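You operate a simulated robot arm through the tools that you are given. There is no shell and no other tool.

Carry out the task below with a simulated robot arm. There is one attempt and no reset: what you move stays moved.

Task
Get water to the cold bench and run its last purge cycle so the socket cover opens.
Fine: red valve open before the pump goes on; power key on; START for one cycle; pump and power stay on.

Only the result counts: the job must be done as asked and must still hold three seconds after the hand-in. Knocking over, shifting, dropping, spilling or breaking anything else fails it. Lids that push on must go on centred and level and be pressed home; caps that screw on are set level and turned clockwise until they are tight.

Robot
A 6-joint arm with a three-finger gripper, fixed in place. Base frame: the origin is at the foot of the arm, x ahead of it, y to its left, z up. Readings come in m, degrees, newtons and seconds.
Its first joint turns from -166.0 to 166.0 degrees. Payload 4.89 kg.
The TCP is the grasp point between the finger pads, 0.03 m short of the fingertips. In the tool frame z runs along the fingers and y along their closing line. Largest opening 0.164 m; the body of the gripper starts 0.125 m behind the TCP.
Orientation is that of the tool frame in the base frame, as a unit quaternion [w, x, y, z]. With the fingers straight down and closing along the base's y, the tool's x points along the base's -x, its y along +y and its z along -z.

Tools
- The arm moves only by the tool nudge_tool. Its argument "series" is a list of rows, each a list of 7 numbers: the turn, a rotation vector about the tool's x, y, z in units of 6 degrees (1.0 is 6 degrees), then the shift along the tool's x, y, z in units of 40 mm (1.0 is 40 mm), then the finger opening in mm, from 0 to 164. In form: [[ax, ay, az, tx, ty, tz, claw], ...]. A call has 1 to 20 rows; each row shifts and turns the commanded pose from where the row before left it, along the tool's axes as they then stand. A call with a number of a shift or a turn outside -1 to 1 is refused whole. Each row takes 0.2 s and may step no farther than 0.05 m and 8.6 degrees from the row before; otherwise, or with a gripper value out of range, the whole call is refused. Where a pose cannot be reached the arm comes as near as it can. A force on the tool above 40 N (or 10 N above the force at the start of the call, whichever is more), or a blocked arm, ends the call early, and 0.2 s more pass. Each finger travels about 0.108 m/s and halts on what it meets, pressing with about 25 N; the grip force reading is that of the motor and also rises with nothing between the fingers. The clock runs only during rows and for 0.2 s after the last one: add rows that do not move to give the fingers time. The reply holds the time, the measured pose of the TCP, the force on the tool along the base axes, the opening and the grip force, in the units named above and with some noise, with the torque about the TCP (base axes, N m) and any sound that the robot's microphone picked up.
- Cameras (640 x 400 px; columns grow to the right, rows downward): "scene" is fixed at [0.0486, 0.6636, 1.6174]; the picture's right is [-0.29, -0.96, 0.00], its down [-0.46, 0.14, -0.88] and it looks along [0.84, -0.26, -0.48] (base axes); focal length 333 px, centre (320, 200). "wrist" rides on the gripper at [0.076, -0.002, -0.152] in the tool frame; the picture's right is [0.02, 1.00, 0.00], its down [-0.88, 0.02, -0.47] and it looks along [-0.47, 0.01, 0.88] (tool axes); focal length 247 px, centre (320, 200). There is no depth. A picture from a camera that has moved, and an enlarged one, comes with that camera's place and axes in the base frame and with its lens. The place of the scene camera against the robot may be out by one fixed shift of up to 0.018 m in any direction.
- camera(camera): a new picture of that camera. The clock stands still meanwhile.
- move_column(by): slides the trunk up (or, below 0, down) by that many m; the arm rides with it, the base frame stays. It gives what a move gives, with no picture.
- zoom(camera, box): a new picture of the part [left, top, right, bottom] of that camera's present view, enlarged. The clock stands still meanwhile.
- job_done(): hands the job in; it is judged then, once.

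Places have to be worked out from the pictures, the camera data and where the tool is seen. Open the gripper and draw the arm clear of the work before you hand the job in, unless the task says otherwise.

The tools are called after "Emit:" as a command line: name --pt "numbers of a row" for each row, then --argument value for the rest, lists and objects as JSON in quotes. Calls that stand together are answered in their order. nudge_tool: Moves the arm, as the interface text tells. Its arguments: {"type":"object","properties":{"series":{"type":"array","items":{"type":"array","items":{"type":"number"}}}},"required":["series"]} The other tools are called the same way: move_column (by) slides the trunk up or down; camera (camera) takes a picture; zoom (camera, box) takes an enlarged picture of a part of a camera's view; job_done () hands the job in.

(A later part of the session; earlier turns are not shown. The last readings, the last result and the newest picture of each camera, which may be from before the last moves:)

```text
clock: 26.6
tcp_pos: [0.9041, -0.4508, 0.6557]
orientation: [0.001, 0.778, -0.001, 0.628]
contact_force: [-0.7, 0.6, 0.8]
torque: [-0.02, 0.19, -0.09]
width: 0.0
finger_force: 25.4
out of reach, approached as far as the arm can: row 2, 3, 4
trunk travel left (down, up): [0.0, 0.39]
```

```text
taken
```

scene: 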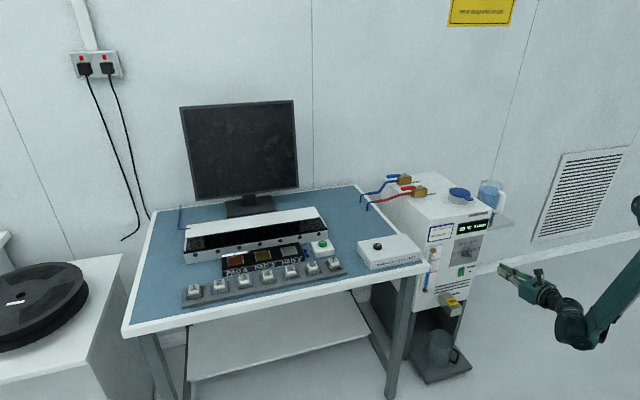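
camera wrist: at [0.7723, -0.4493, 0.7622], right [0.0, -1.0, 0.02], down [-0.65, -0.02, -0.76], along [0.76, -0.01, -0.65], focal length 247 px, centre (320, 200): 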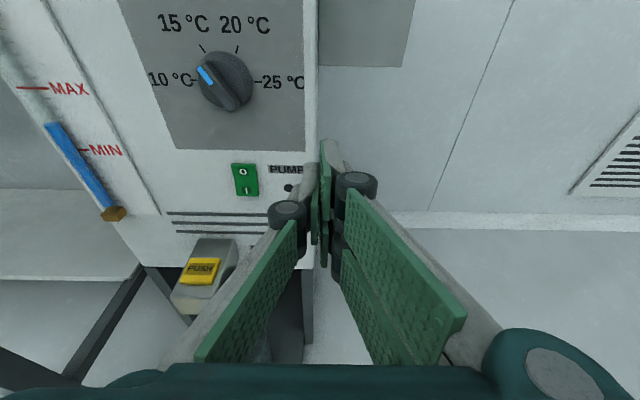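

I can now see the rocker clearly: its centre is near (1.035, -0.3545, 0.57), with the "I" half at z≈0.556. A flatter tool hits the arm's inner reach limit, so I'll go back to a 60° tilt and move to a standoff in front of the "I" half, clear of the drain button.

Emit:
nudge_tool --pt "0 -1 0 0 0 0 0" --pt "0 -1 0 0 0 0 0" --pt "0 -1 0 0 0 0 0" --pt "0 0 0 0 0 0 0"

Emit:
camera --camera "wrist"

```text
clock: 27.6
tcp_pos: [0.9049, -0.4515, 0.6544]
orientation: [0.0, 0.867, -0.001, 0.499]
contact_force: [0.3, -0.9, 0.3]
torque: [0.01, -0.02, 0.04]
width: 0.0
finger_force: 25.5
trunk travel left (down, up): [0.0, 0.39]
```

```text
taken
camera wrist: at [0.8124, -0.4489, 0.7978], right [0.01, -1.0, 0.02], down [-0.85, -0.02, -0.53], along [0.53, -0.01, -0.85], focal length 247 px, centre (320, 200)
```

wrist: 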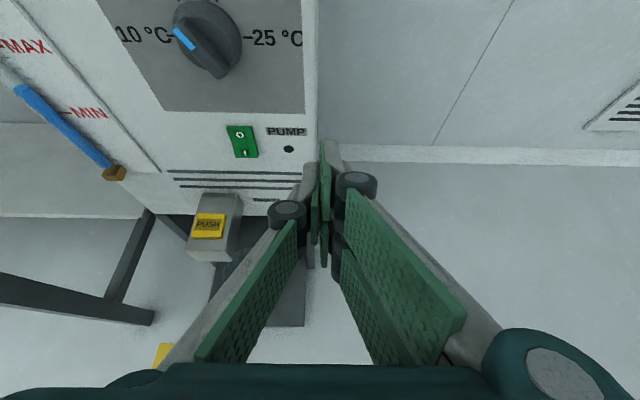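

Combining sights with a long baseline puts the rocker's face at about (1.034, -0.355, 0.571). I'll move to a standoff at TCP (0.95, -0.355, 0.561) right in front of the "I" half.

Emit:
nudge_tool --pt "0 0 0 -0.365 -0.606 0.536 0" --pt "0 0 0 -0.365 -0.606 0.536 0" --pt "0 0 0 -0.365 -0.606 0.536 0" --pt "0 0 0 -0.365 -0.606 0.536 0" --pt "0 0 0 0 0 0 0"

Emit:
camera --camera "wrist"

Emit:
zoom --camera "scene" --box '[410, 225, 522, 295]'

```text
clock: 28.8
tcp_pos: [0.9495, -0.3535, 0.562]
orientation: [0.001, 0.866, -0.001, 0.5]
contact_force: [-1.2, 0.2, -0.1]
torque: [0.03, 0.0, 0.02]
width: 0.0
finger_force: 24.6
trunk travel left (down, up): [0.0, 0.39]
```

```text
taken
camera wrist: at [0.8555, -0.3506, 0.7054], right [0.01, -1.0, 0.02], down [-0.85, -0.02, -0.53], along [0.53, -0.01, -0.85], focal length 247 px, centre (320, 200)
```

wrist: 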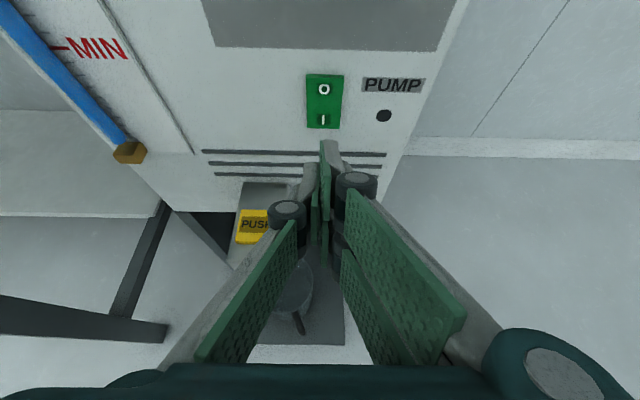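

```text
5.71 times, centred on (466, 260) of scene
camera zoom: at [0.0486, 0.6636, 1.6174], right [-0.29, -0.96, 0.0], down [-0.46, 0.14, -0.88], along [0.84, -0.26, -0.48], focal length 1902 px, centre (-514, -143)
```

zoom: 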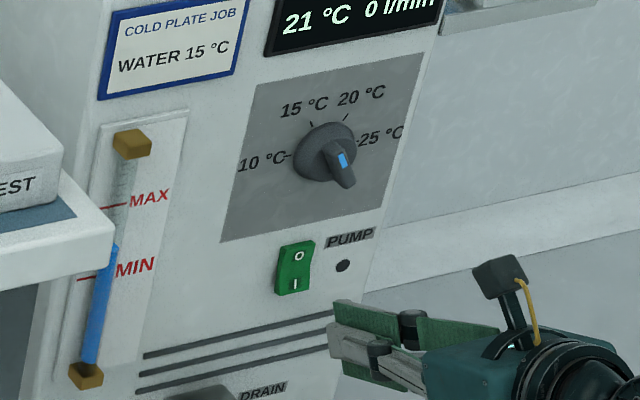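

The fingertips are centred under the rocker's "I" half (I at z≈0.556, y≈-0.354). I'll advance in +x to just short of contact, then press in small steps listening for a click.

Emit:
nudge_tool --pt "0 0 0 0.1517 0 0.346 0" --pt "0 0 0 0.1517 0 0.346 0" --pt "0 0 0 0.1517 0 0.346 0" --pt "0 0 0 0.0375 0 0.065 0" --pt "0 0 0 0.0375 0 0.065 0" --pt "0 0 0 0 0 0 0"

Emit:
camera --camera "wrist"

Emit:
zoom --camera "scene" --box '[410, 215, 522, 285]'

```text
clock: 29.7
tcp_pos: [0.9937, -0.3536, 0.5584]
orientation: [0.0, 0.866, 0.0, 0.499]
contact_force: [-16.6, -0.5, 3.7]
torque: [0.11, -0.35, -0.08]
width: 0.0
finger_force: 24.8
trunk travel left (down, up): [0.0, 0.39]
stopped in row 4: the force on the tool passed its limit at 54 N (the readings are from after the stop); the commanded pose is now the measured one
```

```text
taken
camera wrist: at [0.9002, -0.3508, 0.7008], right [0.01, -1.0, 0.02], down [-0.85, -0.02, -0.52], along [0.52, -0.01, -0.85], focal length 247 px, centre (320, 200)
```

wrist: 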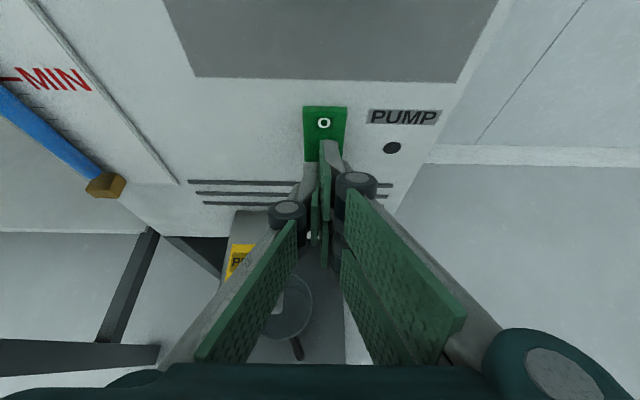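

```text
5.71 times, centred on (466, 250) of scene
camera zoom: at [0.0486, 0.6636, 1.6174], right [-0.29, -0.96, 0.0], down [-0.46, 0.14, -0.88], along [0.84, -0.26, -0.48], focal length 1902 px, centre (-514, -86)
```

zoom: 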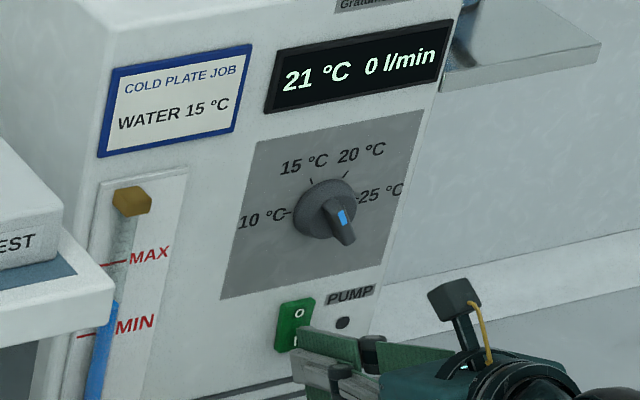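

The tip met the switch at TCP x≈0.994 with a force spike; the pump LED still looks dark. I'll back off a few centimetres and look at the rocker state.

Emit:
nudge_tool --pt "0 0 0 -0.25 0 -0.433 0" --pt "0 0 0 -0.25 0 -0.433 0" --pt "0 0 0 0 0 0 0"

Emit:
zoom --camera "scene" --box '[430, 215, 510, 285]'

Emit:
zoom --camera "wrist" --box '[270, 60, 446, 170]'

```text
clock: 30.5
tcp_pos: [0.9547, -0.3528, 0.5572]
orientation: [0.0, 0.866, 0.0, 0.5]
contact_force: [0.6, 0.2, -0.7]
torque: [-0.02, 0.05, 0.03]
width: 0.0
finger_force: 25.4
trunk travel left (down, up): [0.0, 0.39]
```

```text
5.71 times, centred on (470, 250) of scene
camera zoom: at [0.0486, 0.6636, 1.6174], right [-0.29, -0.96, 0.0], down [-0.46, 0.14, -0.88], along [0.84, -0.26, -0.48], focal length 1902 px, centre (-537, -86)
```

zoom: 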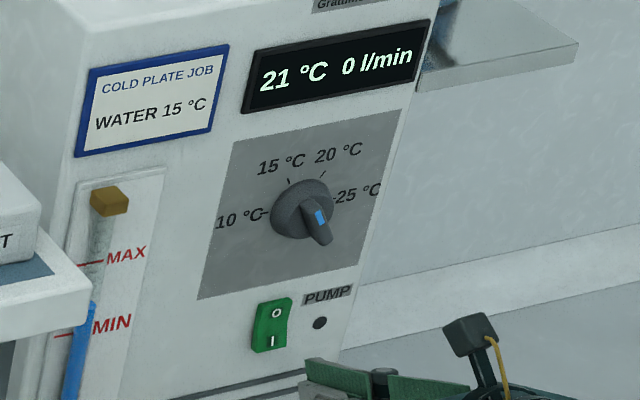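

```text
3.64 times, centred on (358, 115) of wrist
camera zoom: at [0.8605, -0.3506, 0.7005], right [0.01, -1.0, 0.02], down [-0.85, -0.02, -0.52], along [0.52, -0.01, -0.85], focal length 898 px, centre (182, 509)
```

zoom: 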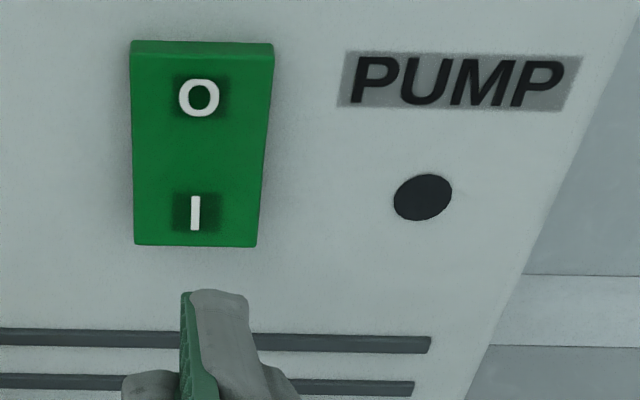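

The switch did not flip; the spike came from the approach speed. I'll try again a bit lower on the "I" half, pressing slowly at 1 mm per row.

Emit:
nudge_tool --pt "0 0 0 0.163 0 0.382 0" --pt "0 0 0 0.163 0 0.382 0" --pt "0 0 0 0.0125 0 0.02165 0" --pt "0 0 0 0.0125 0 0.02165 0" --pt "0 0 0 0.0125 0 0.02165 0" --pt "0 0 0 0.0125 0 0.02165 0" --pt "0 0 0 0.0125 0 0.02165 0" --pt "0 0 0 0.0125 0 0.02165 0" --pt "0 0 0 0.0125 0 0.02165 0" --pt "0 0 0 0.0125 0 0.02165 0" --pt "0 0 0 0.0125 0 0.02165 0" --pt "0 0 0 0.0125 0 0.02165 0"

Emit:
zoom --camera "scene" --box '[430, 215, 510, 285]'

```text
clock: 32.8
tcp_pos: [0.9935, -0.3535, 0.5532]
orientation: [0.0, 0.867, 0.001, 0.499]
contact_force: [-12.7, -0.1, 0.3]
torque: [0.07, -0.17, -0.02]
width: 0.0
finger_force: 25.0
trunk travel left (down, up): [0.0, 0.39]
stopped in row 11: the force on the tool passed its limit at 44 N (the readings are from after the stop); the commanded pose is now the measured one
```

```text
5.71 times, centred on (470, 250) of scene
camera zoom: at [0.0486, 0.6636, 1.6174], right [-0.29, -0.96, 0.0], down [-0.46, 0.14, -0.88], along [0.84, -0.26, -0.48], focal length 1902 px, centre (-537, -86)
```

zoom: 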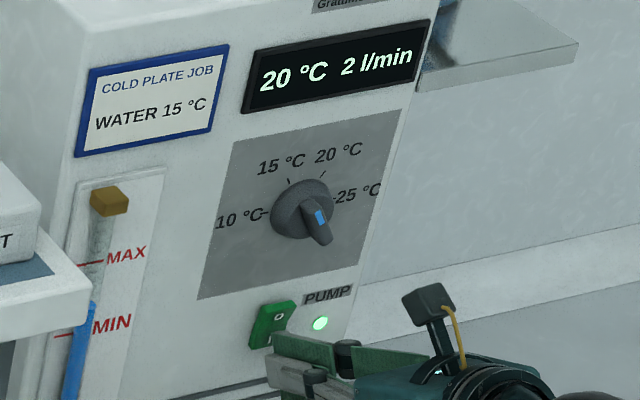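

The pump is on: LED green and flow 2 l/min. I'll back straight off and check it stays on.

Emit:
nudge_tool --pt "0 0 0 -0.125 0 -0.2165 0" --pt "0 0 0 -0.25 0 -0.433 0" --pt "0 0 0 -0.25 0 -0.433 0" --pt "0 0 0 -0.25 0 -0.433 0"

Emit:
zoom --camera "scene" --box '[430, 215, 510, 285]'

Emit:
camera --camera "wrist"

Emit:
camera --camera "scene"

```text
clock: 33.8
tcp_pos: [0.9357, -0.3611, 0.5588]
orientation: [-0.001, 0.868, 0.001, 0.497]
contact_force: [1.0, 0.3, -0.6]
torque: [-0.02, -0.03, -0.01]
width: 0.0
finger_force: 24.9
out of reach, approached as far as the arm can: row 4
trunk travel left (down, up): [0.0, 0.39]
```

```text
5.71 times, centred on (470, 250) of scene
camera zoom: at [0.0486, 0.6636, 1.6174], right [-0.29, -0.96, 0.0], down [-0.46, 0.14, -0.88], along [0.84, -0.26, -0.48], focal length 1902 px, centre (-537, -86)
```

zoom: 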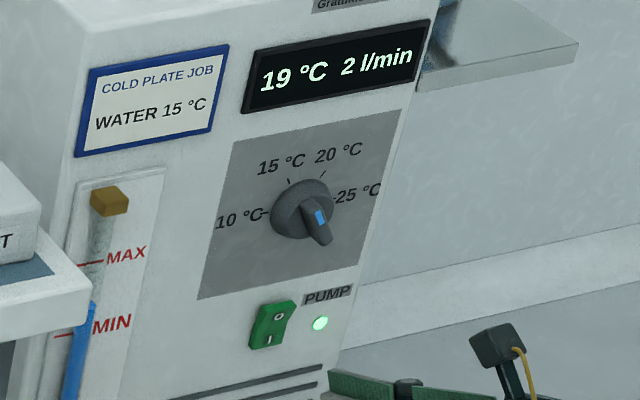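

```text
taken
camera wrist: at [0.8436, -0.3582, 0.7026], right [0.01, -1.0, 0.02], down [-0.85, -0.02, -0.52], along [0.52, -0.01, -0.85], focal length 247 px, centre (320, 200)
```

wrist: 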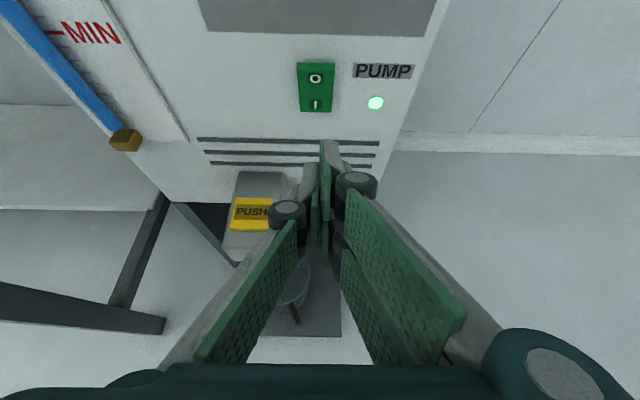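

```text
taken
```

scene: 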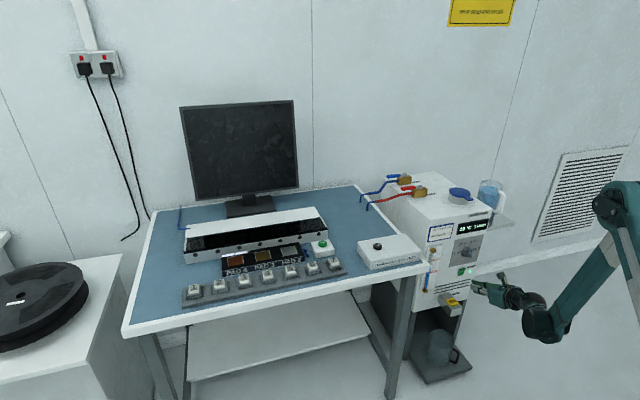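

Pump stays on at 2 l/min, water is cooling (19 °C), and the level is above MIN. I'll steepen the tool to 36°, then draw back from the panel so I can rise clear of the dial.

Emit:
nudge_tool --pt "0 -1 0 0 0 0 0" --pt "0 -1 0 0 0 0 0" --pt "0 -1 0 0 0 0 0" --pt "0 -1 0 0 0 0 0" --pt "0 0 0 -0.54 0 -0.392 0" --pt "0 0 0 -0.54 0 -0.392 0" --pt "0 0 0 -0.54 0 -0.392 0" --pt "0 0 0 0 0 0 0"

```text
clock: 35.6
tcp_pos: [0.8572, -0.3611, 0.5626]
orientation: [0.0, 0.951, 0.0, 0.308]
contact_force: [-1.0, -0.4, -0.7]
torque: [-0.03, -0.02, 0.02]
width: 0.0001
finger_force: 25.0
trunk travel left (down, up): [0.0, 0.39]
```

Now at (0.857, -0.361, 0.563), clear of the panel. I'll raise the trunk back by 0.25 m.

Emit:
move_column --by 0.25

Emit:
camera --camera "scene"

```text
clock: 38.2
tcp_pos: [0.8566, -0.3618, 0.811]
orientation: [0.0, 0.952, 0.0, 0.307]
contact_force: [-0.5, 0.4, 0.2]
torque: [-0.01, -0.02, -0.02]
width: 0.0
finger_force: 24.8
trunk travel left (down, up): [-0.25, 0.14]
```

```text
taken
```

scene: 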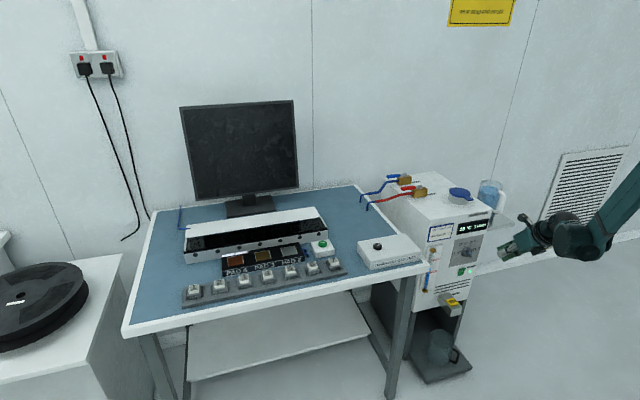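

The trunk is back at its first height. I'll rise 0.27 m before swinging left over the bench.

Emit:
nudge_tool --pt "0 0 0 0.496 0 -0.683 0" --pt "0 0 0 0.496 0 -0.683 0" --pt "0 0 0 0.496 0 -0.683 0" --pt "0 0 0 0.496 0 -0.683 0" --pt "0 0 0 0.496 0 -0.683 0" --pt "0 0 0 0.496 0 -0.683 0" --pt "0 0 0 0.496 0 -0.683 0" --pt "0 0 0 0.496 0 -0.683 0"

Emit:
nudge_tool --pt "0 0 0 0 -0.94 0 0" --pt "0 0 0 0 -0.94 0 0" --pt "0 0 0 0 -0.94 0 0" --pt "0 0 0 0 -0.94 0 0" --pt "0 0 0 0 -0.94 0 0" --pt "0 0 0 0 -0.94 0 0" --pt "0 0 0 0 -0.94 0 0" --pt "0 0 0 0 -0.94 0 0" --pt "0 0 0 0 -0.94 0 0" --pt "0 0 0 0 -0.94 0 0" --pt "0 0 0 0 -0.94 0 0" --pt "0 0 0 0 -0.94 0 0" --pt "0 0 0 0 -0.94 0 0" --pt "0 0 0 0 -0.94 0 0"

Emit:
camera --camera "wrist"

Emit:
camera --camera "scene"

```text
clock: 40.0
tcp_pos: [0.858, -0.3628, 1.0825]
orientation: [0.001, 0.951, -0.001, 0.308]
contact_force: [-0.1, 0.0, -0.1]
torque: [0.05, 0.04, 0.02]
width: 0.0
finger_force: 25.2
trunk travel left (down, up): [-0.25, 0.14]
```

```text
clock: 43.0
tcp_pos: [0.8493, 0.0079, 1.0827]
orientation: [-0.026, 0.949, 0.038, 0.311]
contact_force: [-0.1, -1.4, -0.4]
torque: [0.12, -0.01, 0.05]
width: 0.0
finger_force: 24.6
out of reach, approached as far as the arm can: row 9, 10, 11, 12, 13, 14
trunk travel left (down, up): [-0.25, 0.14]
```

```text
taken
camera wrist: at [0.8208, 0.0042, 1.2512], right [0.1, -0.99, -0.01], down [-0.98, -0.1, -0.14], along [0.14, 0.03, -0.99], focal length 247 px, centre (320, 200)
```

wrist: 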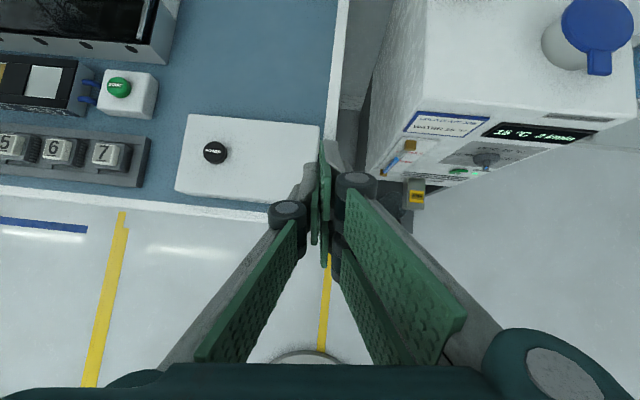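

```text
taken
```

scene: 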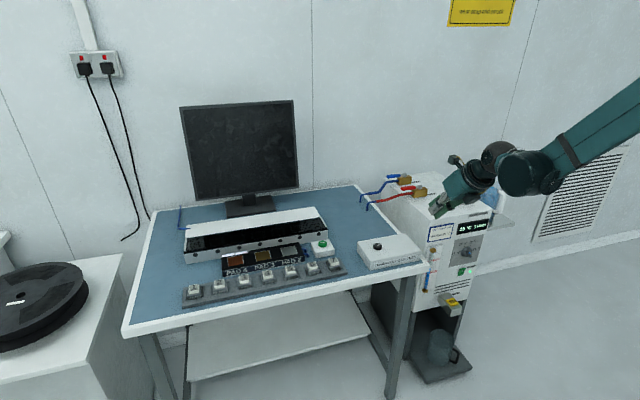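

The pump reads 18 °C/2 l/min, but a wrist joint hit its limit while swinging left with fixed heading. I'll let the tool yaw follow the arm's azimuth (about +13° more about the vertical), which should free the joint.

Emit:
nudge_tool --pt "0 0 -0.417 0 0 0 0" --pt "0.4216 0 -0.58 0 0 0 0" --pt "0.4216 0 -0.58 0 0 0 0" --pt "0.4216 0 -0.58 0 0 0 0" --pt "0 0 0 0 0 0 0"

```text
clock: 44.2
tcp_pos: [0.8476, 0.0082, 1.0831]
orientation: [-0.042, 0.939, 0.149, 0.306]
contact_force: [0.4, -0.2, 0.2]
torque: [-0.01, -0.01, 0.03]
width: 0.0
finger_force: 25.5
trunk travel left (down, up): [-0.25, 0.14]
```

Yaw is now about 17.5° with 36° tilt and the limit is gone. I'll move to roughly above the POWER key, at TCP z≈1.02, for a close look.

Emit:
nudge_tool --pt "0 0 0 0.241 -0.667 0.565 0" --pt "0 0 0 0.241 -0.667 0.565 0" --pt "0 0 0 0.241 -0.667 0.565 0" --pt "0 0 0 0.241 -0.667 0.565 0" --pt "0 0 0 0.241 -0.667 0.565 0" --pt "0 0 0 0 0 0 0"

Emit:
camera --camera "wrist"

Emit:
zoom --camera "scene" --box '[330, 195, 442, 265]'

```text
clock: 45.6
tcp_pos: [0.9087, 0.1681, 1.0198]
orientation: [-0.042, 0.939, 0.149, 0.305]
contact_force: [1.1, 0.3, 0.4]
torque: [-0.03, -0.01, -0.01]
width: 0.0001
finger_force: 25.0
trunk travel left (down, up): [-0.25, 0.14]
```

```text
taken
camera wrist: at [0.8833, 0.1633, 1.1877], right [0.32, -0.95, 0.02], down [-0.94, -0.32, -0.13], along [0.13, 0.02, -0.99], focal length 247 px, centre (320, 200)
```

wrist: 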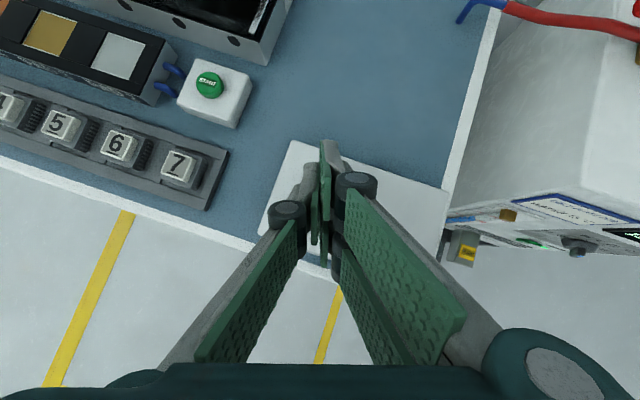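

```text
5.71 times, centred on (386, 230) of scene
camera zoom: at [0.0486, 0.6636, 1.6174], right [-0.29, -0.96, 0.0], down [-0.46, 0.14, -0.88], along [0.84, -0.26, -0.48], focal length 1902 px, centre (-57, 29)
```

zoom: 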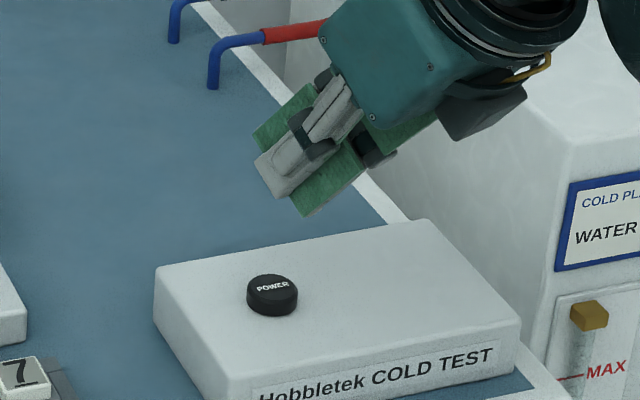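

From the averaged sights, POWER is at about (0.919, 0.169, top ≈0.914) and START at about (1.009, 0.343, top ≈0.906). The finger pads look wide along tool x, so I'll go vertical (tilt 0) for a flat press, then sit about 3 cm above POWER.

Emit:
nudge_tool --pt "0 -1 0 0 0 0 0" --pt "0 -1 0 0 0 0 0" --pt "0 -1 0 0 0 0 0" --pt "0 -1 0 0 0 0 0" --pt "0 -1 0 0 0 0 0" --pt "0 -1 0 0 0 0 0" --pt "0 0 0 0.126 0.027 0.572 0" --pt "0 0 0 0.126 0.027 0.572 0" --pt "0 0 0 0 0 0 0"

Emit:
camera --camera "wrist"

Emit:
zoom --camera "scene" --box '[330, 195, 442, 265]'

```text
clock: 47.6
tcp_pos: [0.9189, 0.1657, 0.9716]
orientation: [0.004, 0.987, 0.159, 0.001]
contact_force: [0.0, -0.1, -0.8]
torque: [-0.02, 0.07, 0.01]
width: 0.0
finger_force: 25.6
trunk travel left (down, up): [-0.25, 0.14]
```

```text
taken
camera wrist: at [0.9911, 0.1942, 1.1251], right [0.33, -0.94, 0.01], down [-0.83, -0.29, 0.47], along [-0.45, -0.17, -0.88], focal length 247 px, centre (320, 200)
```

wrist: 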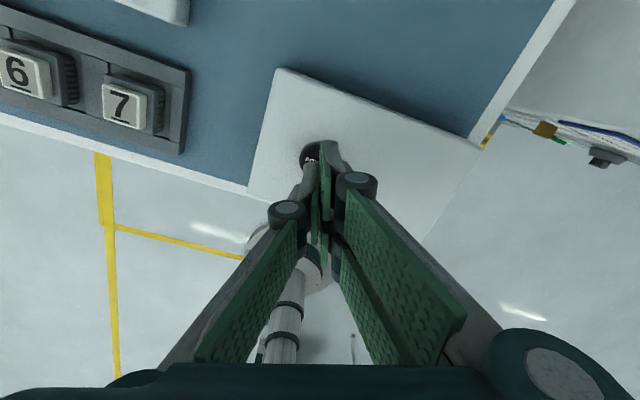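

```text
5.71 times, centred on (386, 230) of scene
camera zoom: at [0.0486, 0.6636, 1.6174], right [-0.29, -0.96, 0.0], down [-0.46, 0.14, -0.88], along [0.84, -0.26, -0.48], focal length 1902 px, centre (-57, 29)
```

zoom: 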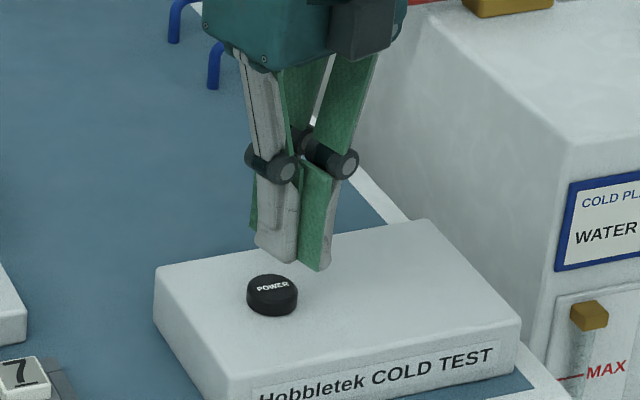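

Both views suggest the knob is slightly left of and beyond the fingertips. I'm zooming in to measure that offset before pressing.

Emit:
zoom --camera "wrist" --box '[272, 125, 368, 185]'

Emit:
zoom --camera "scene" --box '[362, 220, 410, 250]'

```text
6.67 times, centred on (320, 155) of wrist
camera zoom: at [0.9911, 0.1942, 1.1251], right [0.33, -0.94, 0.01], down [-0.83, -0.29, 0.47], along [-0.45, -0.17, -0.88], focal length 1646 px, centre (320, 500)
```

zoom: 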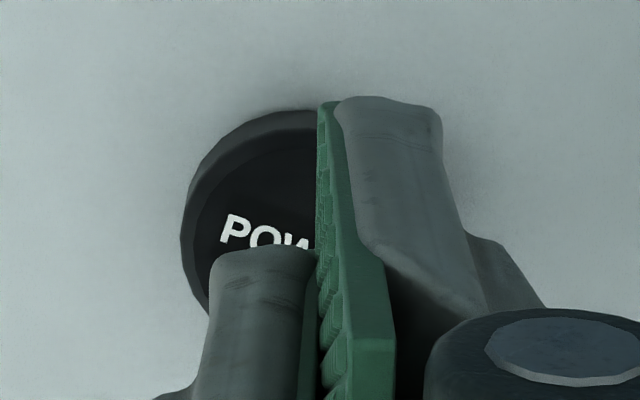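

```text
13.33 times, centred on (386, 235) of scene
camera zoom: at [0.0486, 0.6636, 1.6174], right [-0.29, -0.96, 0.0], down [-0.46, 0.14, -0.88], along [0.84, -0.26, -0.48], focal length 4438 px, centre (-560, -267)
```

zoom: 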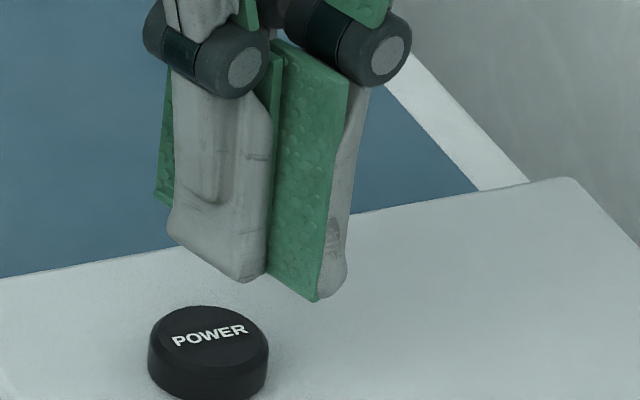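

Zoomed, the knob centre works out at about (0.921, 0.171), only ~5 mm from the fingertips' centre. I'll make that small correction and press down slowly in 2 mm rows until the key bottoms.

Emit:
nudge_tool --pt "0 0 0 0.085 -0.104 0 0" --pt "0 0 0 0 0 0.25 0" --pt "0 0 0 0 0 0.05 0" --pt "0 0 0 0 0 0.05 0" --pt "0 0 0 0 0 0.05 0" --pt "0 0 0 0 0 0.05 0" --pt "0 0 0 0 0 0.05 0" --pt "0 0 0 0 0 0.05 0" --pt "0 0 0 0 0 0.05 0" --pt "0 0 0 0 0 0.05 0" --pt "0 0 0 0 0 0.05 0" --pt "0 0 0 0 0 0.05 0"

Emit:
camera --camera "scene"

Emit:
zoom --camera "scene" --box '[346, 215, 426, 265]'

```text
clock: 50.2
tcp_pos: [0.92, 0.1669, 0.9417]
orientation: [0.005, 0.987, 0.159, 0.0]
contact_force: [-0.4, 2.1, 1.7]
torque: [0.04, -0.01, 0.03]
width: 0.0058
finger_force: 45.1
out of reach, approached as far as the arm can: row 1
trunk travel left (down, up): [-0.25, 0.14]
```

```text
taken
```

scene: 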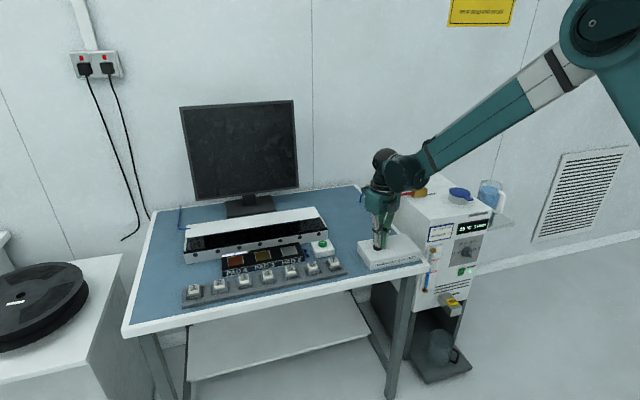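

```text
8.00 times, centred on (386, 240) of scene
camera zoom: at [0.0486, 0.6636, 1.6174], right [-0.29, -0.96, 0.0], down [-0.46, 0.14, -0.88], along [0.84, -0.26, -0.48], focal length 2663 px, centre (-208, -120)
```

zoom: 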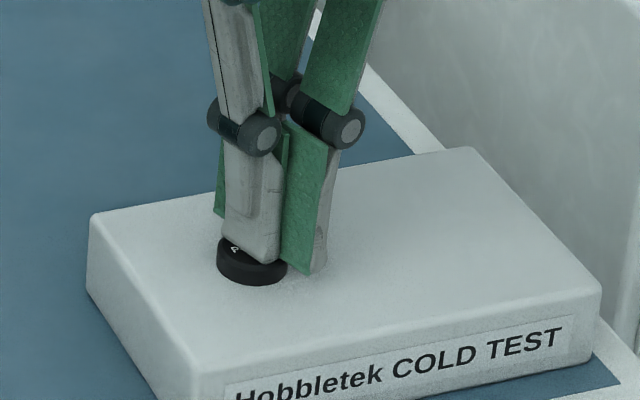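

The sideways correction was refused by the joint limit, and the tip came down on the knob's edge with the fingers slightly pried apart; the monitor is still dark. I'll lift straight off before re-aligning.

Emit:
nudge_tool --pt "0 0 0 0 0 -0.25 0" --pt "0 0 0 0 0 -0.4 0" --pt "0 0 0 0 0 -0.4 0" --pt "0 0 0 0 0 0 0"

Emit:
zoom --camera "scene" --box '[346, 215, 426, 265]'

Emit:
camera --camera "wrist"

```text
clock: 51.2
tcp_pos: [0.9188, 0.1684, 0.9847]
orientation: [0.005, 0.987, 0.16, 0.0]
contact_force: [0.1, -0.3, 0.4]
torque: [-0.03, -0.04, 0.0]
width: 0.0
finger_force: 45.4
trunk travel left (down, up): [-0.25, 0.14]
```

```text
8.00 times, centred on (386, 240) of scene
camera zoom: at [0.0486, 0.6636, 1.6174], right [-0.29, -0.96, 0.0], down [-0.46, 0.14, -0.88], along [0.84, -0.26, -0.48], focal length 2663 px, centre (-208, -120)
```

zoom: 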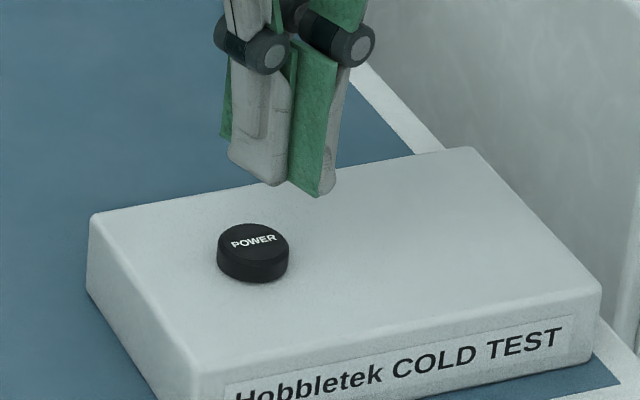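

```text
taken
camera wrist: at [0.9919, 0.195, 1.137], right [0.34, -0.94, 0.01], down [-0.83, -0.29, 0.47], along [-0.44, -0.17, -0.88], focal length 247 px, centre (320, 200)
```

wrist: 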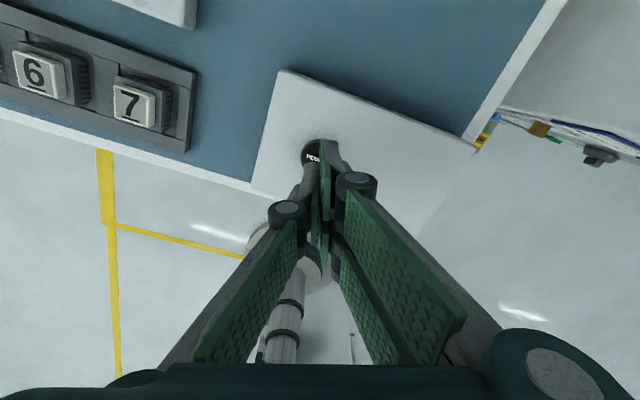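

The knob is unharmed. To measure its true offset, I'll rise 3 cm and open the fingers wide so the wrist camera sees the knob between them.

Emit:
nudge_tool --pt "0 0 0 0 0 -0.75 0" --pt "0 0 0 0 0 0 164" --pt "0 0 0 0 0 0 164" --pt "0 0 0 0 0 0 164" --pt "0 0 0 0 0 0 164" --pt "0 0 0 0 0 0 164"

Emit:
camera --camera "wrist"

Emit:
zoom --camera "scene" --box '[330, 195, 442, 265]'

```text
clock: 52.6
tcp_pos: [0.9192, 0.1671, 1.0139]
orientation: [0.005, 0.987, 0.159, 0.0]
contact_force: [0.3, -0.4, -0.5]
torque: [0.0, 0.01, -0.02]
width: 0.164
finger_force: 0.1
trunk travel left (down, up): [-0.25, 0.14]
```

```text
taken
camera wrist: at [0.9916, 0.1946, 1.1663], right [0.34, -0.94, 0.01], down [-0.83, -0.29, 0.47], along [-0.44, -0.17, -0.88], focal length 247 px, centre (320, 200)
```

wrist: 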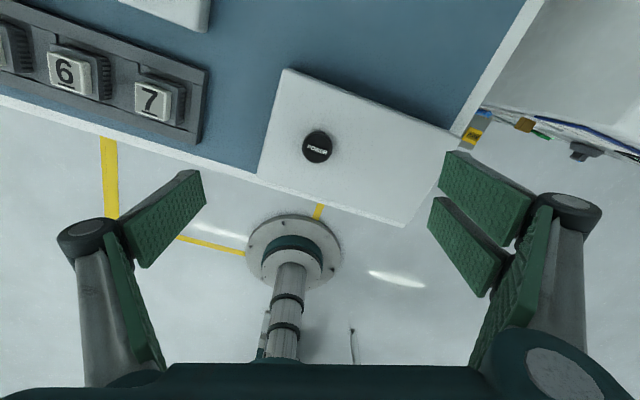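

```text
5.71 times, centred on (386, 230) of scene
camera zoom: at [0.0486, 0.6636, 1.6174], right [-0.29, -0.96, 0.0], down [-0.46, 0.14, -0.88], along [0.84, -0.26, -0.48], focal length 1902 px, centre (-57, 29)
```

zoom: 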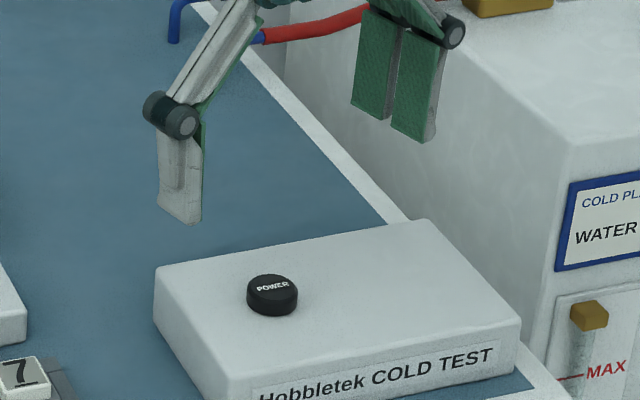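

Now it's clear: one side has a single pad and the other a forked pair, which explains the lopsided look. The knob is practically under the TCP (offset ≈ +2…5 mm in x), and the earlier call simply ended at first contact. I'll close again, yaw 15° more to free the wrist joint, align to (0.924, 0.170) and stop just above the knob.

Emit:
nudge_tool --pt "0 0 -0.833 0 0 0 0" --pt "0 0 -0.833 0 0 0 0" --pt "0 0 -0.833 0 0 0 0" --pt "0 0 0 0.14 0 0 0" --pt "0 0 0 0 0 0.7 0" --pt "0 0 0 0 0 0.7 0" --pt "0 0 0 0 0 0 0"

Emit:
zoom --camera "scene" --box '[346, 215, 426, 265]'

Emit:
zoom --camera "wrist" --box '[240, 100, 400, 200]'

```text
clock: 54.2
tcp_pos: [0.9255, 0.1723, 0.9565]
orientation: [0.006, 0.959, 0.282, -0.002]
contact_force: [0.7, -0.1, -0.2]
torque: [-0.02, 0.11, 0.0]
width: 0.0
finger_force: 24.1
trunk travel left (down, up): [-0.25, 0.14]
```

```text
8.00 times, centred on (386, 240) of scene
camera zoom: at [0.0486, 0.6636, 1.6174], right [-0.29, -0.96, 0.0], down [-0.46, 0.14, -0.88], along [0.84, -0.26, -0.48], focal length 2663 px, centre (-208, -120)
```

zoom: 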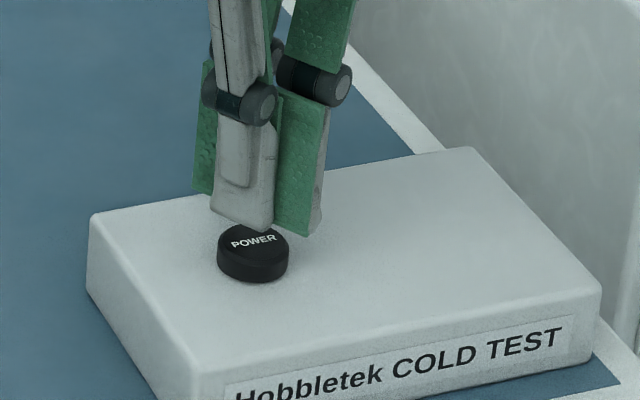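

```text
4.00 times, centred on (320, 150) of wrist
camera zoom: at [0.9895, 0.2162, 1.1083], right [0.56, -0.83, 0.01], down [-0.73, -0.49, 0.48], along [-0.39, -0.28, -0.88], focal length 988 px, centre (320, 400)
```

zoom: 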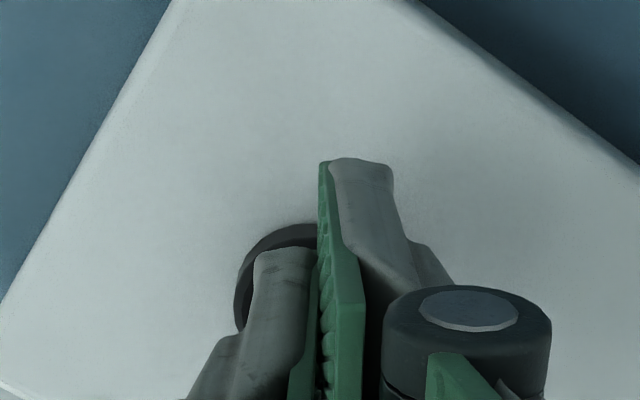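

The tip is now centred over the knob within a few millimetres. I'll press down slowly through contact until it bottoms or the force limit stops it.

Emit:
nudge_tool --pt "0 0 0 0 0 0.075 0" --pt "0 0 0 0 0 0.075 0" --pt "0 0 0 0 0 0.075 0" --pt "0 0 0 0 0 0.075 0" --pt "0 0 0 0 0 0.0375 0" --pt "0 0 0 0 0 0.0375 0" --pt "0 0 0 0 0 0.0375 0" --pt "0 0 0 0 0 0.0375 0" --pt "0 0 0 0 0 0.0375 0" --pt "0 0 0 0 0 0.0375 0" --pt "0 0 0 0 0 0.0375 0" --pt "0 0 0 0 0 0.0375 0"

Emit:
camera --camera "scene"

Emit:
zoom --camera "scene" --box '[346, 215, 426, 265]'

```text
clock: 56.8
tcp_pos: [0.9246, 0.1706, 0.9353]
orientation: [0.005, 0.96, 0.282, 0.0]
contact_force: [6.4, 9.1, 28.0]
torque: [0.16, -0.17, 0.03]
width: 0.0059
finger_force: 44.9
trunk travel left (down, up): [-0.25, 0.14]
heard: click
```

```text
taken
```

scene: 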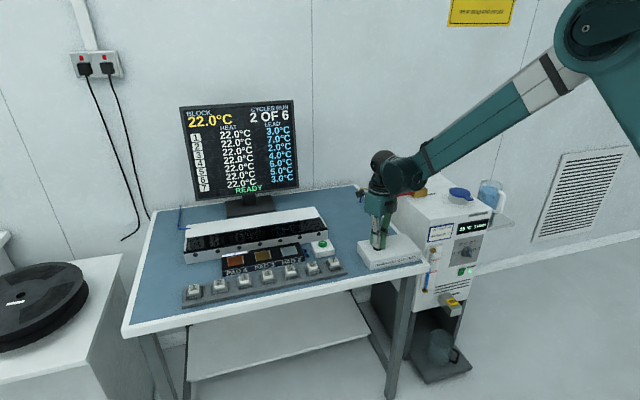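

```text
8.00 times, centred on (386, 240) of scene
camera zoom: at [0.0486, 0.6636, 1.6174], right [-0.29, -0.96, 0.0], down [-0.46, 0.14, -0.88], along [0.84, -0.26, -0.48], focal length 2663 px, centre (-208, -120)
```

zoom: 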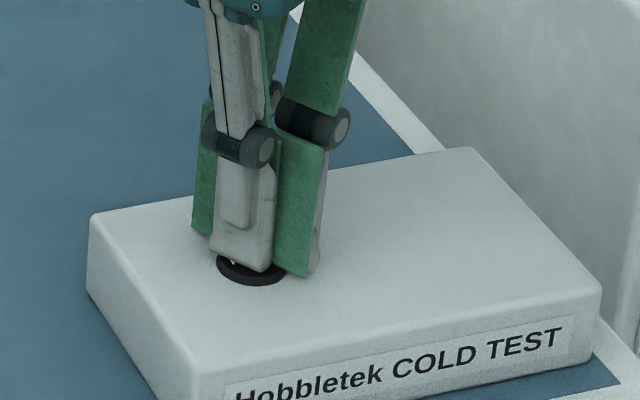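

A click, and the monitor came on showing "READY". I'll lift off the key and read the screen closely.

Emit:
nudge_tool --pt "0 0 0 0 0 -0.1 0" --pt "0 0 0 0 0 -0.3 0" --pt "0 0 0 0 0 -0.75 0" --pt "0 0 0 0 0 -0.75 0" --pt "0 0 0 0 0 0 0"

Emit:
zoom --camera "scene" --box '[172, 95, 308, 205]'

Emit:
zoom --camera "scene" --box '[180, 200, 340, 300]'

Emit:
zoom --camera "scene" --box '[340, 210, 500, 310]'

```text
clock: 58.0
tcp_pos: [0.9229, 0.172, 1.0109]
orientation: [0.006, 0.959, 0.282, -0.001]
contact_force: [-0.4, 0.0, 1.1]
torque: [0.01, -0.07, 0.01]
width: 0.0
finger_force: 44.8
trunk travel left (down, up): [-0.25, 0.14]
```

```text
3.64 times, centred on (240, 150) of scene
camera zoom: at [0.0486, 0.6636, 1.6174], right [-0.29, -0.96, 0.0], down [-0.46, 0.14, -0.88], along [0.84, -0.26, -0.48], focal length 1210 px, centre (611, 382)
```

zoom: 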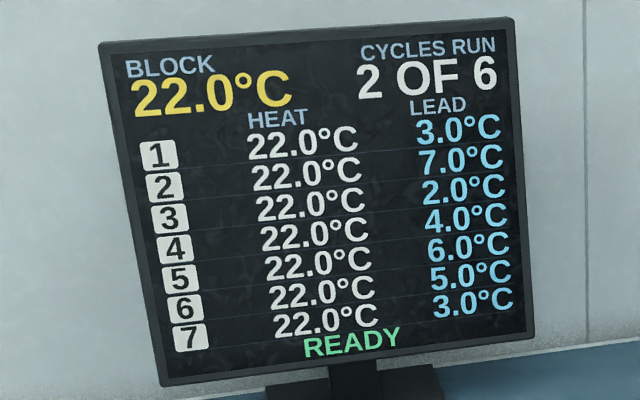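

```text
4.00 times, centred on (260, 250) of scene
camera zoom: at [0.0486, 0.6636, 1.6174], right [-0.29, -0.96, 0.0], down [-0.46, 0.14, -0.88], along [0.84, -0.26, -0.48], focal length 1332 px, centre (560, 0)
```

zoom: 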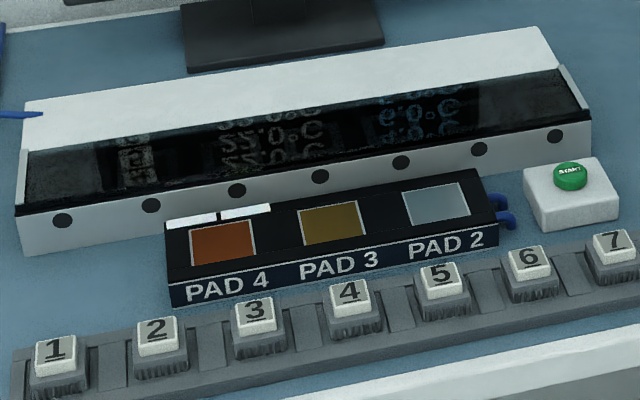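

```text
4.00 times, centred on (420, 260) of scene
camera zoom: at [0.0486, 0.6636, 1.6174], right [-0.29, -0.96, 0.0], down [-0.46, 0.14, -0.88], along [0.84, -0.26, -0.48], focal length 1332 px, centre (-80, -40)
```

zoom: 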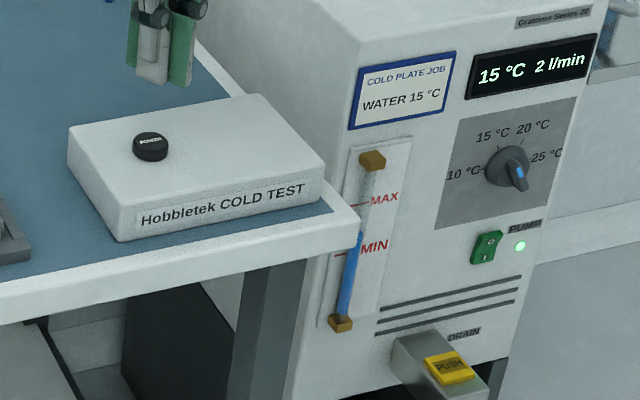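

Water is at 15 °C, 2 l/min, and the monitor says READY with cycles run 2 of 6. START lies a bit far out, so I'll raise the trunk 0.14 m to gain reach with a near-vertical tool.

Emit:
move_column --by 0.14

Emit:
nudge_tool --pt "0 1 0 0 0 0 0" --pt "0 1 0 0 0 0 0" --pt "0 0 0 0.711 -0.4 0.151 0" --pt "0 0 0 0.711 -0.4 0.151 0" --pt "0 0 0 0.711 -0.4 0.151 0" --pt "0 0 0 0.711 -0.4 0.151 0" --pt "0 0 0 0.711 -0.4 0.151 0" --pt "0 0 0 0.711 -0.4 0.151 0" --pt "0 0 0 0 0 0 0"

Emit:
camera --camera "wrist"

Emit:
camera --camera "scene"

```text
clock: 59.7
tcp_pos: [0.9242, 0.1709, 1.1506]
orientation: [0.006, 0.959, 0.283, -0.002]
contact_force: [0.7, -0.9, 0.6]
torque: [0.02, 0.03, -0.02]
width: 0.0001
finger_force: 44.5
trunk travel left (down, up): [-0.39, 0.0]
```

```text
clock: 61.7
tcp_pos: [1.0183, 0.3471, 1.1487]
orientation: [-0.025, 0.954, 0.283, 0.1]
contact_force: [-0.7, 0.5, -0.6]
torque: [-0.14, 0.03, -0.01]
width: 0.0
finger_force: 45.3
trunk travel left (down, up): [-0.39, 0.0]
```

```text
taken
camera wrist: at [1.0542, 0.3747, 1.3141], right [0.56, -0.83, 0.02], down [-0.8, -0.53, 0.28], along [-0.23, -0.17, -0.96], focal length 247 px, centre (320, 200)
```

wrist: 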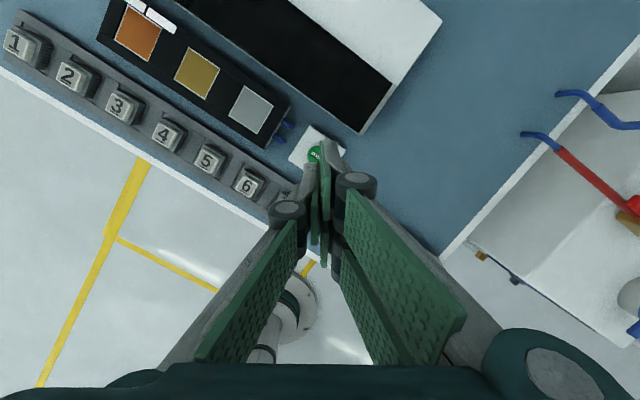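

```text
taken
```

scene: 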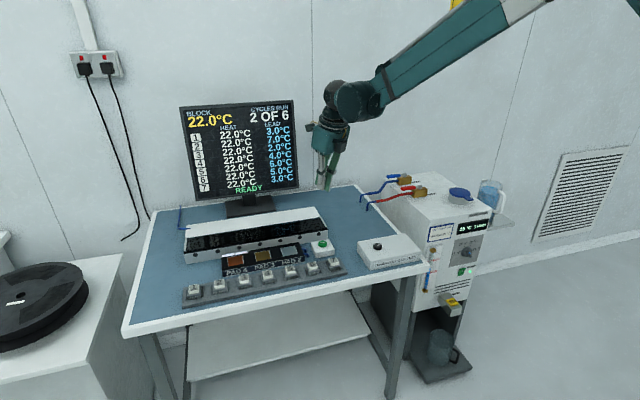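

Reached above START without trouble. I'll descend to z≈1.05 and open the fingers to sight START directly between them.

Emit:
nudge_tool --pt "0 0 0 -0.173 0 0.815 60" --pt "0 0 0 -0.173 0 0.815 164" --pt "0 0 0 -0.173 0 0.815 164" --pt "0 0 0 0 0 0 164" --pt "0 0 0 0 0 0 164"

Emit:
camera --camera "wrist"

Emit:
zoom --camera "scene" --box '[280, 190, 376, 250]'

```text
clock: 62.9
tcp_pos: [1.0185, 0.3437, 1.0488]
orientation: [-0.024, 0.954, 0.281, 0.099]
contact_force: [-0.3, 1.3, 0.4]
torque: [0.01, 0.02, 0.01]
width: 0.1638
finger_force: 0.0
trunk travel left (down, up): [-0.39, 0.0]
```

```text
taken
camera wrist: at [1.0542, 0.3714, 1.2132], right [0.56, -0.83, 0.01], down [-0.8, -0.53, 0.28], along [-0.23, -0.17, -0.96], focal length 247 px, centre (320, 200)
```

wrist: 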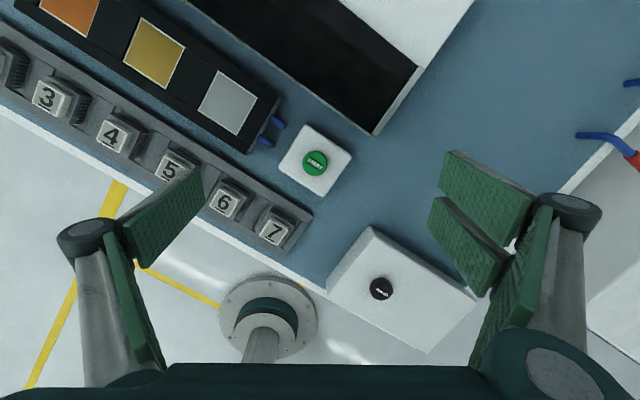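

```text
6.67 times, centred on (328, 220) of scene
camera zoom: at [0.0486, 0.6636, 1.6174], right [-0.29, -0.96, 0.0], down [-0.46, 0.14, -0.88], along [0.84, -0.26, -0.48], focal length 2219 px, centre (267, 67)
```

zoom: 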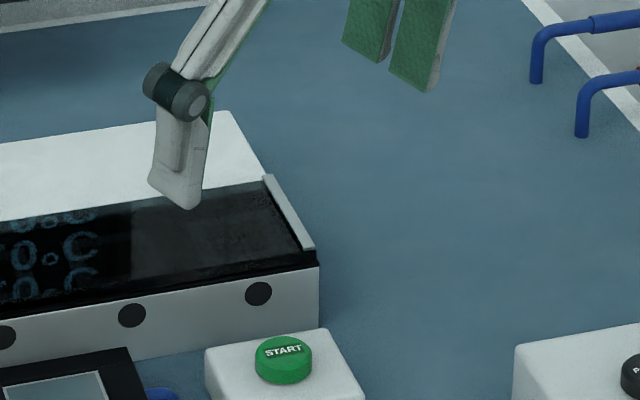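

START is clearly at about (1.016, 0.348), with its neighbours well clear (white box face at x≈1.085, pipes at y≈0.405). I'll reduce tilt to ~6°, close the fingers, and descend to about 3 cm above it at (1.026, 0.355, 0.96).

Emit:
nudge_tool --pt "0 -1 0 0 0 0 0" --pt "0 0 0 0 0 0 0" --pt "0 0 0 0 0 0 0" --pt "0 0 0 0 0 0 0" --pt "0 0 0 0.03 -0.052 0.747 0" --pt "0 0 0 0.03 -0.052 0.747 0" --pt "0 0 0 0.03 -0.052 0.747 0" --pt "0 0 0 0 0 0 0"

Emit:
zoom --camera "scene" --box '[288, 210, 368, 260]'

Emit:
zoom --camera "wrist" --box '[220, 90, 412, 210]'

```text
clock: 64.7
tcp_pos: [1.0274, 0.3567, 0.9578]
orientation: [-0.01, 0.958, 0.283, 0.049]
contact_force: [0.9, 0.1, 0.0]
torque: [-0.02, 0.06, 0.01]
width: 0.0
finger_force: 25.0
trunk travel left (down, up): [-0.39, 0.0]
```

```text
8.00 times, centred on (328, 235) of scene
camera zoom: at [0.0486, 0.6636, 1.6174], right [-0.29, -0.96, 0.0], down [-0.46, 0.14, -0.88], along [0.84, -0.26, -0.48], focal length 2663 px, centre (256, -80)
```

zoom: 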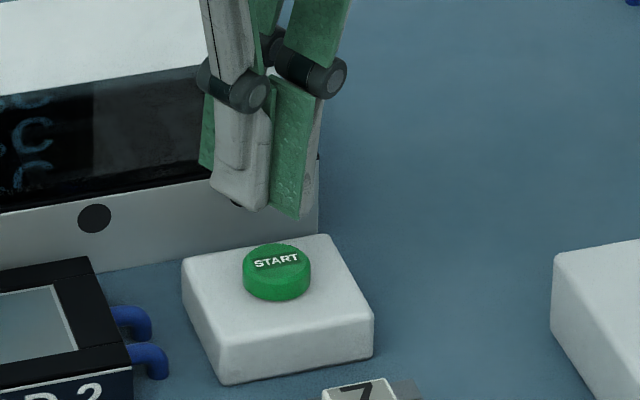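

```text
3.33 times, centred on (316, 150) of wrist
camera zoom: at [1.0765, 0.3923, 1.118], right [0.56, -0.83, 0.01], down [-0.77, -0.51, 0.38], along [-0.31, -0.22, -0.92], focal length 823 px, centre (333, 367)
```

zoom: 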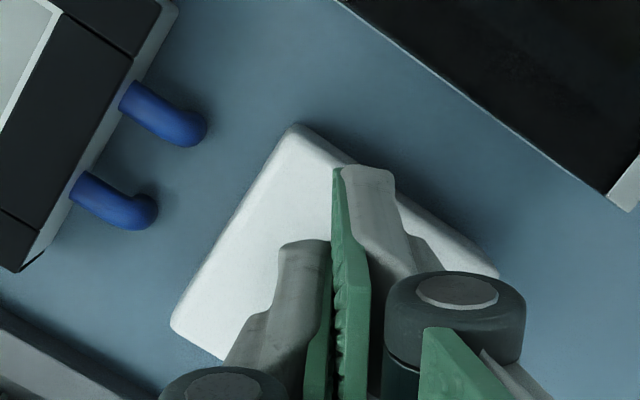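

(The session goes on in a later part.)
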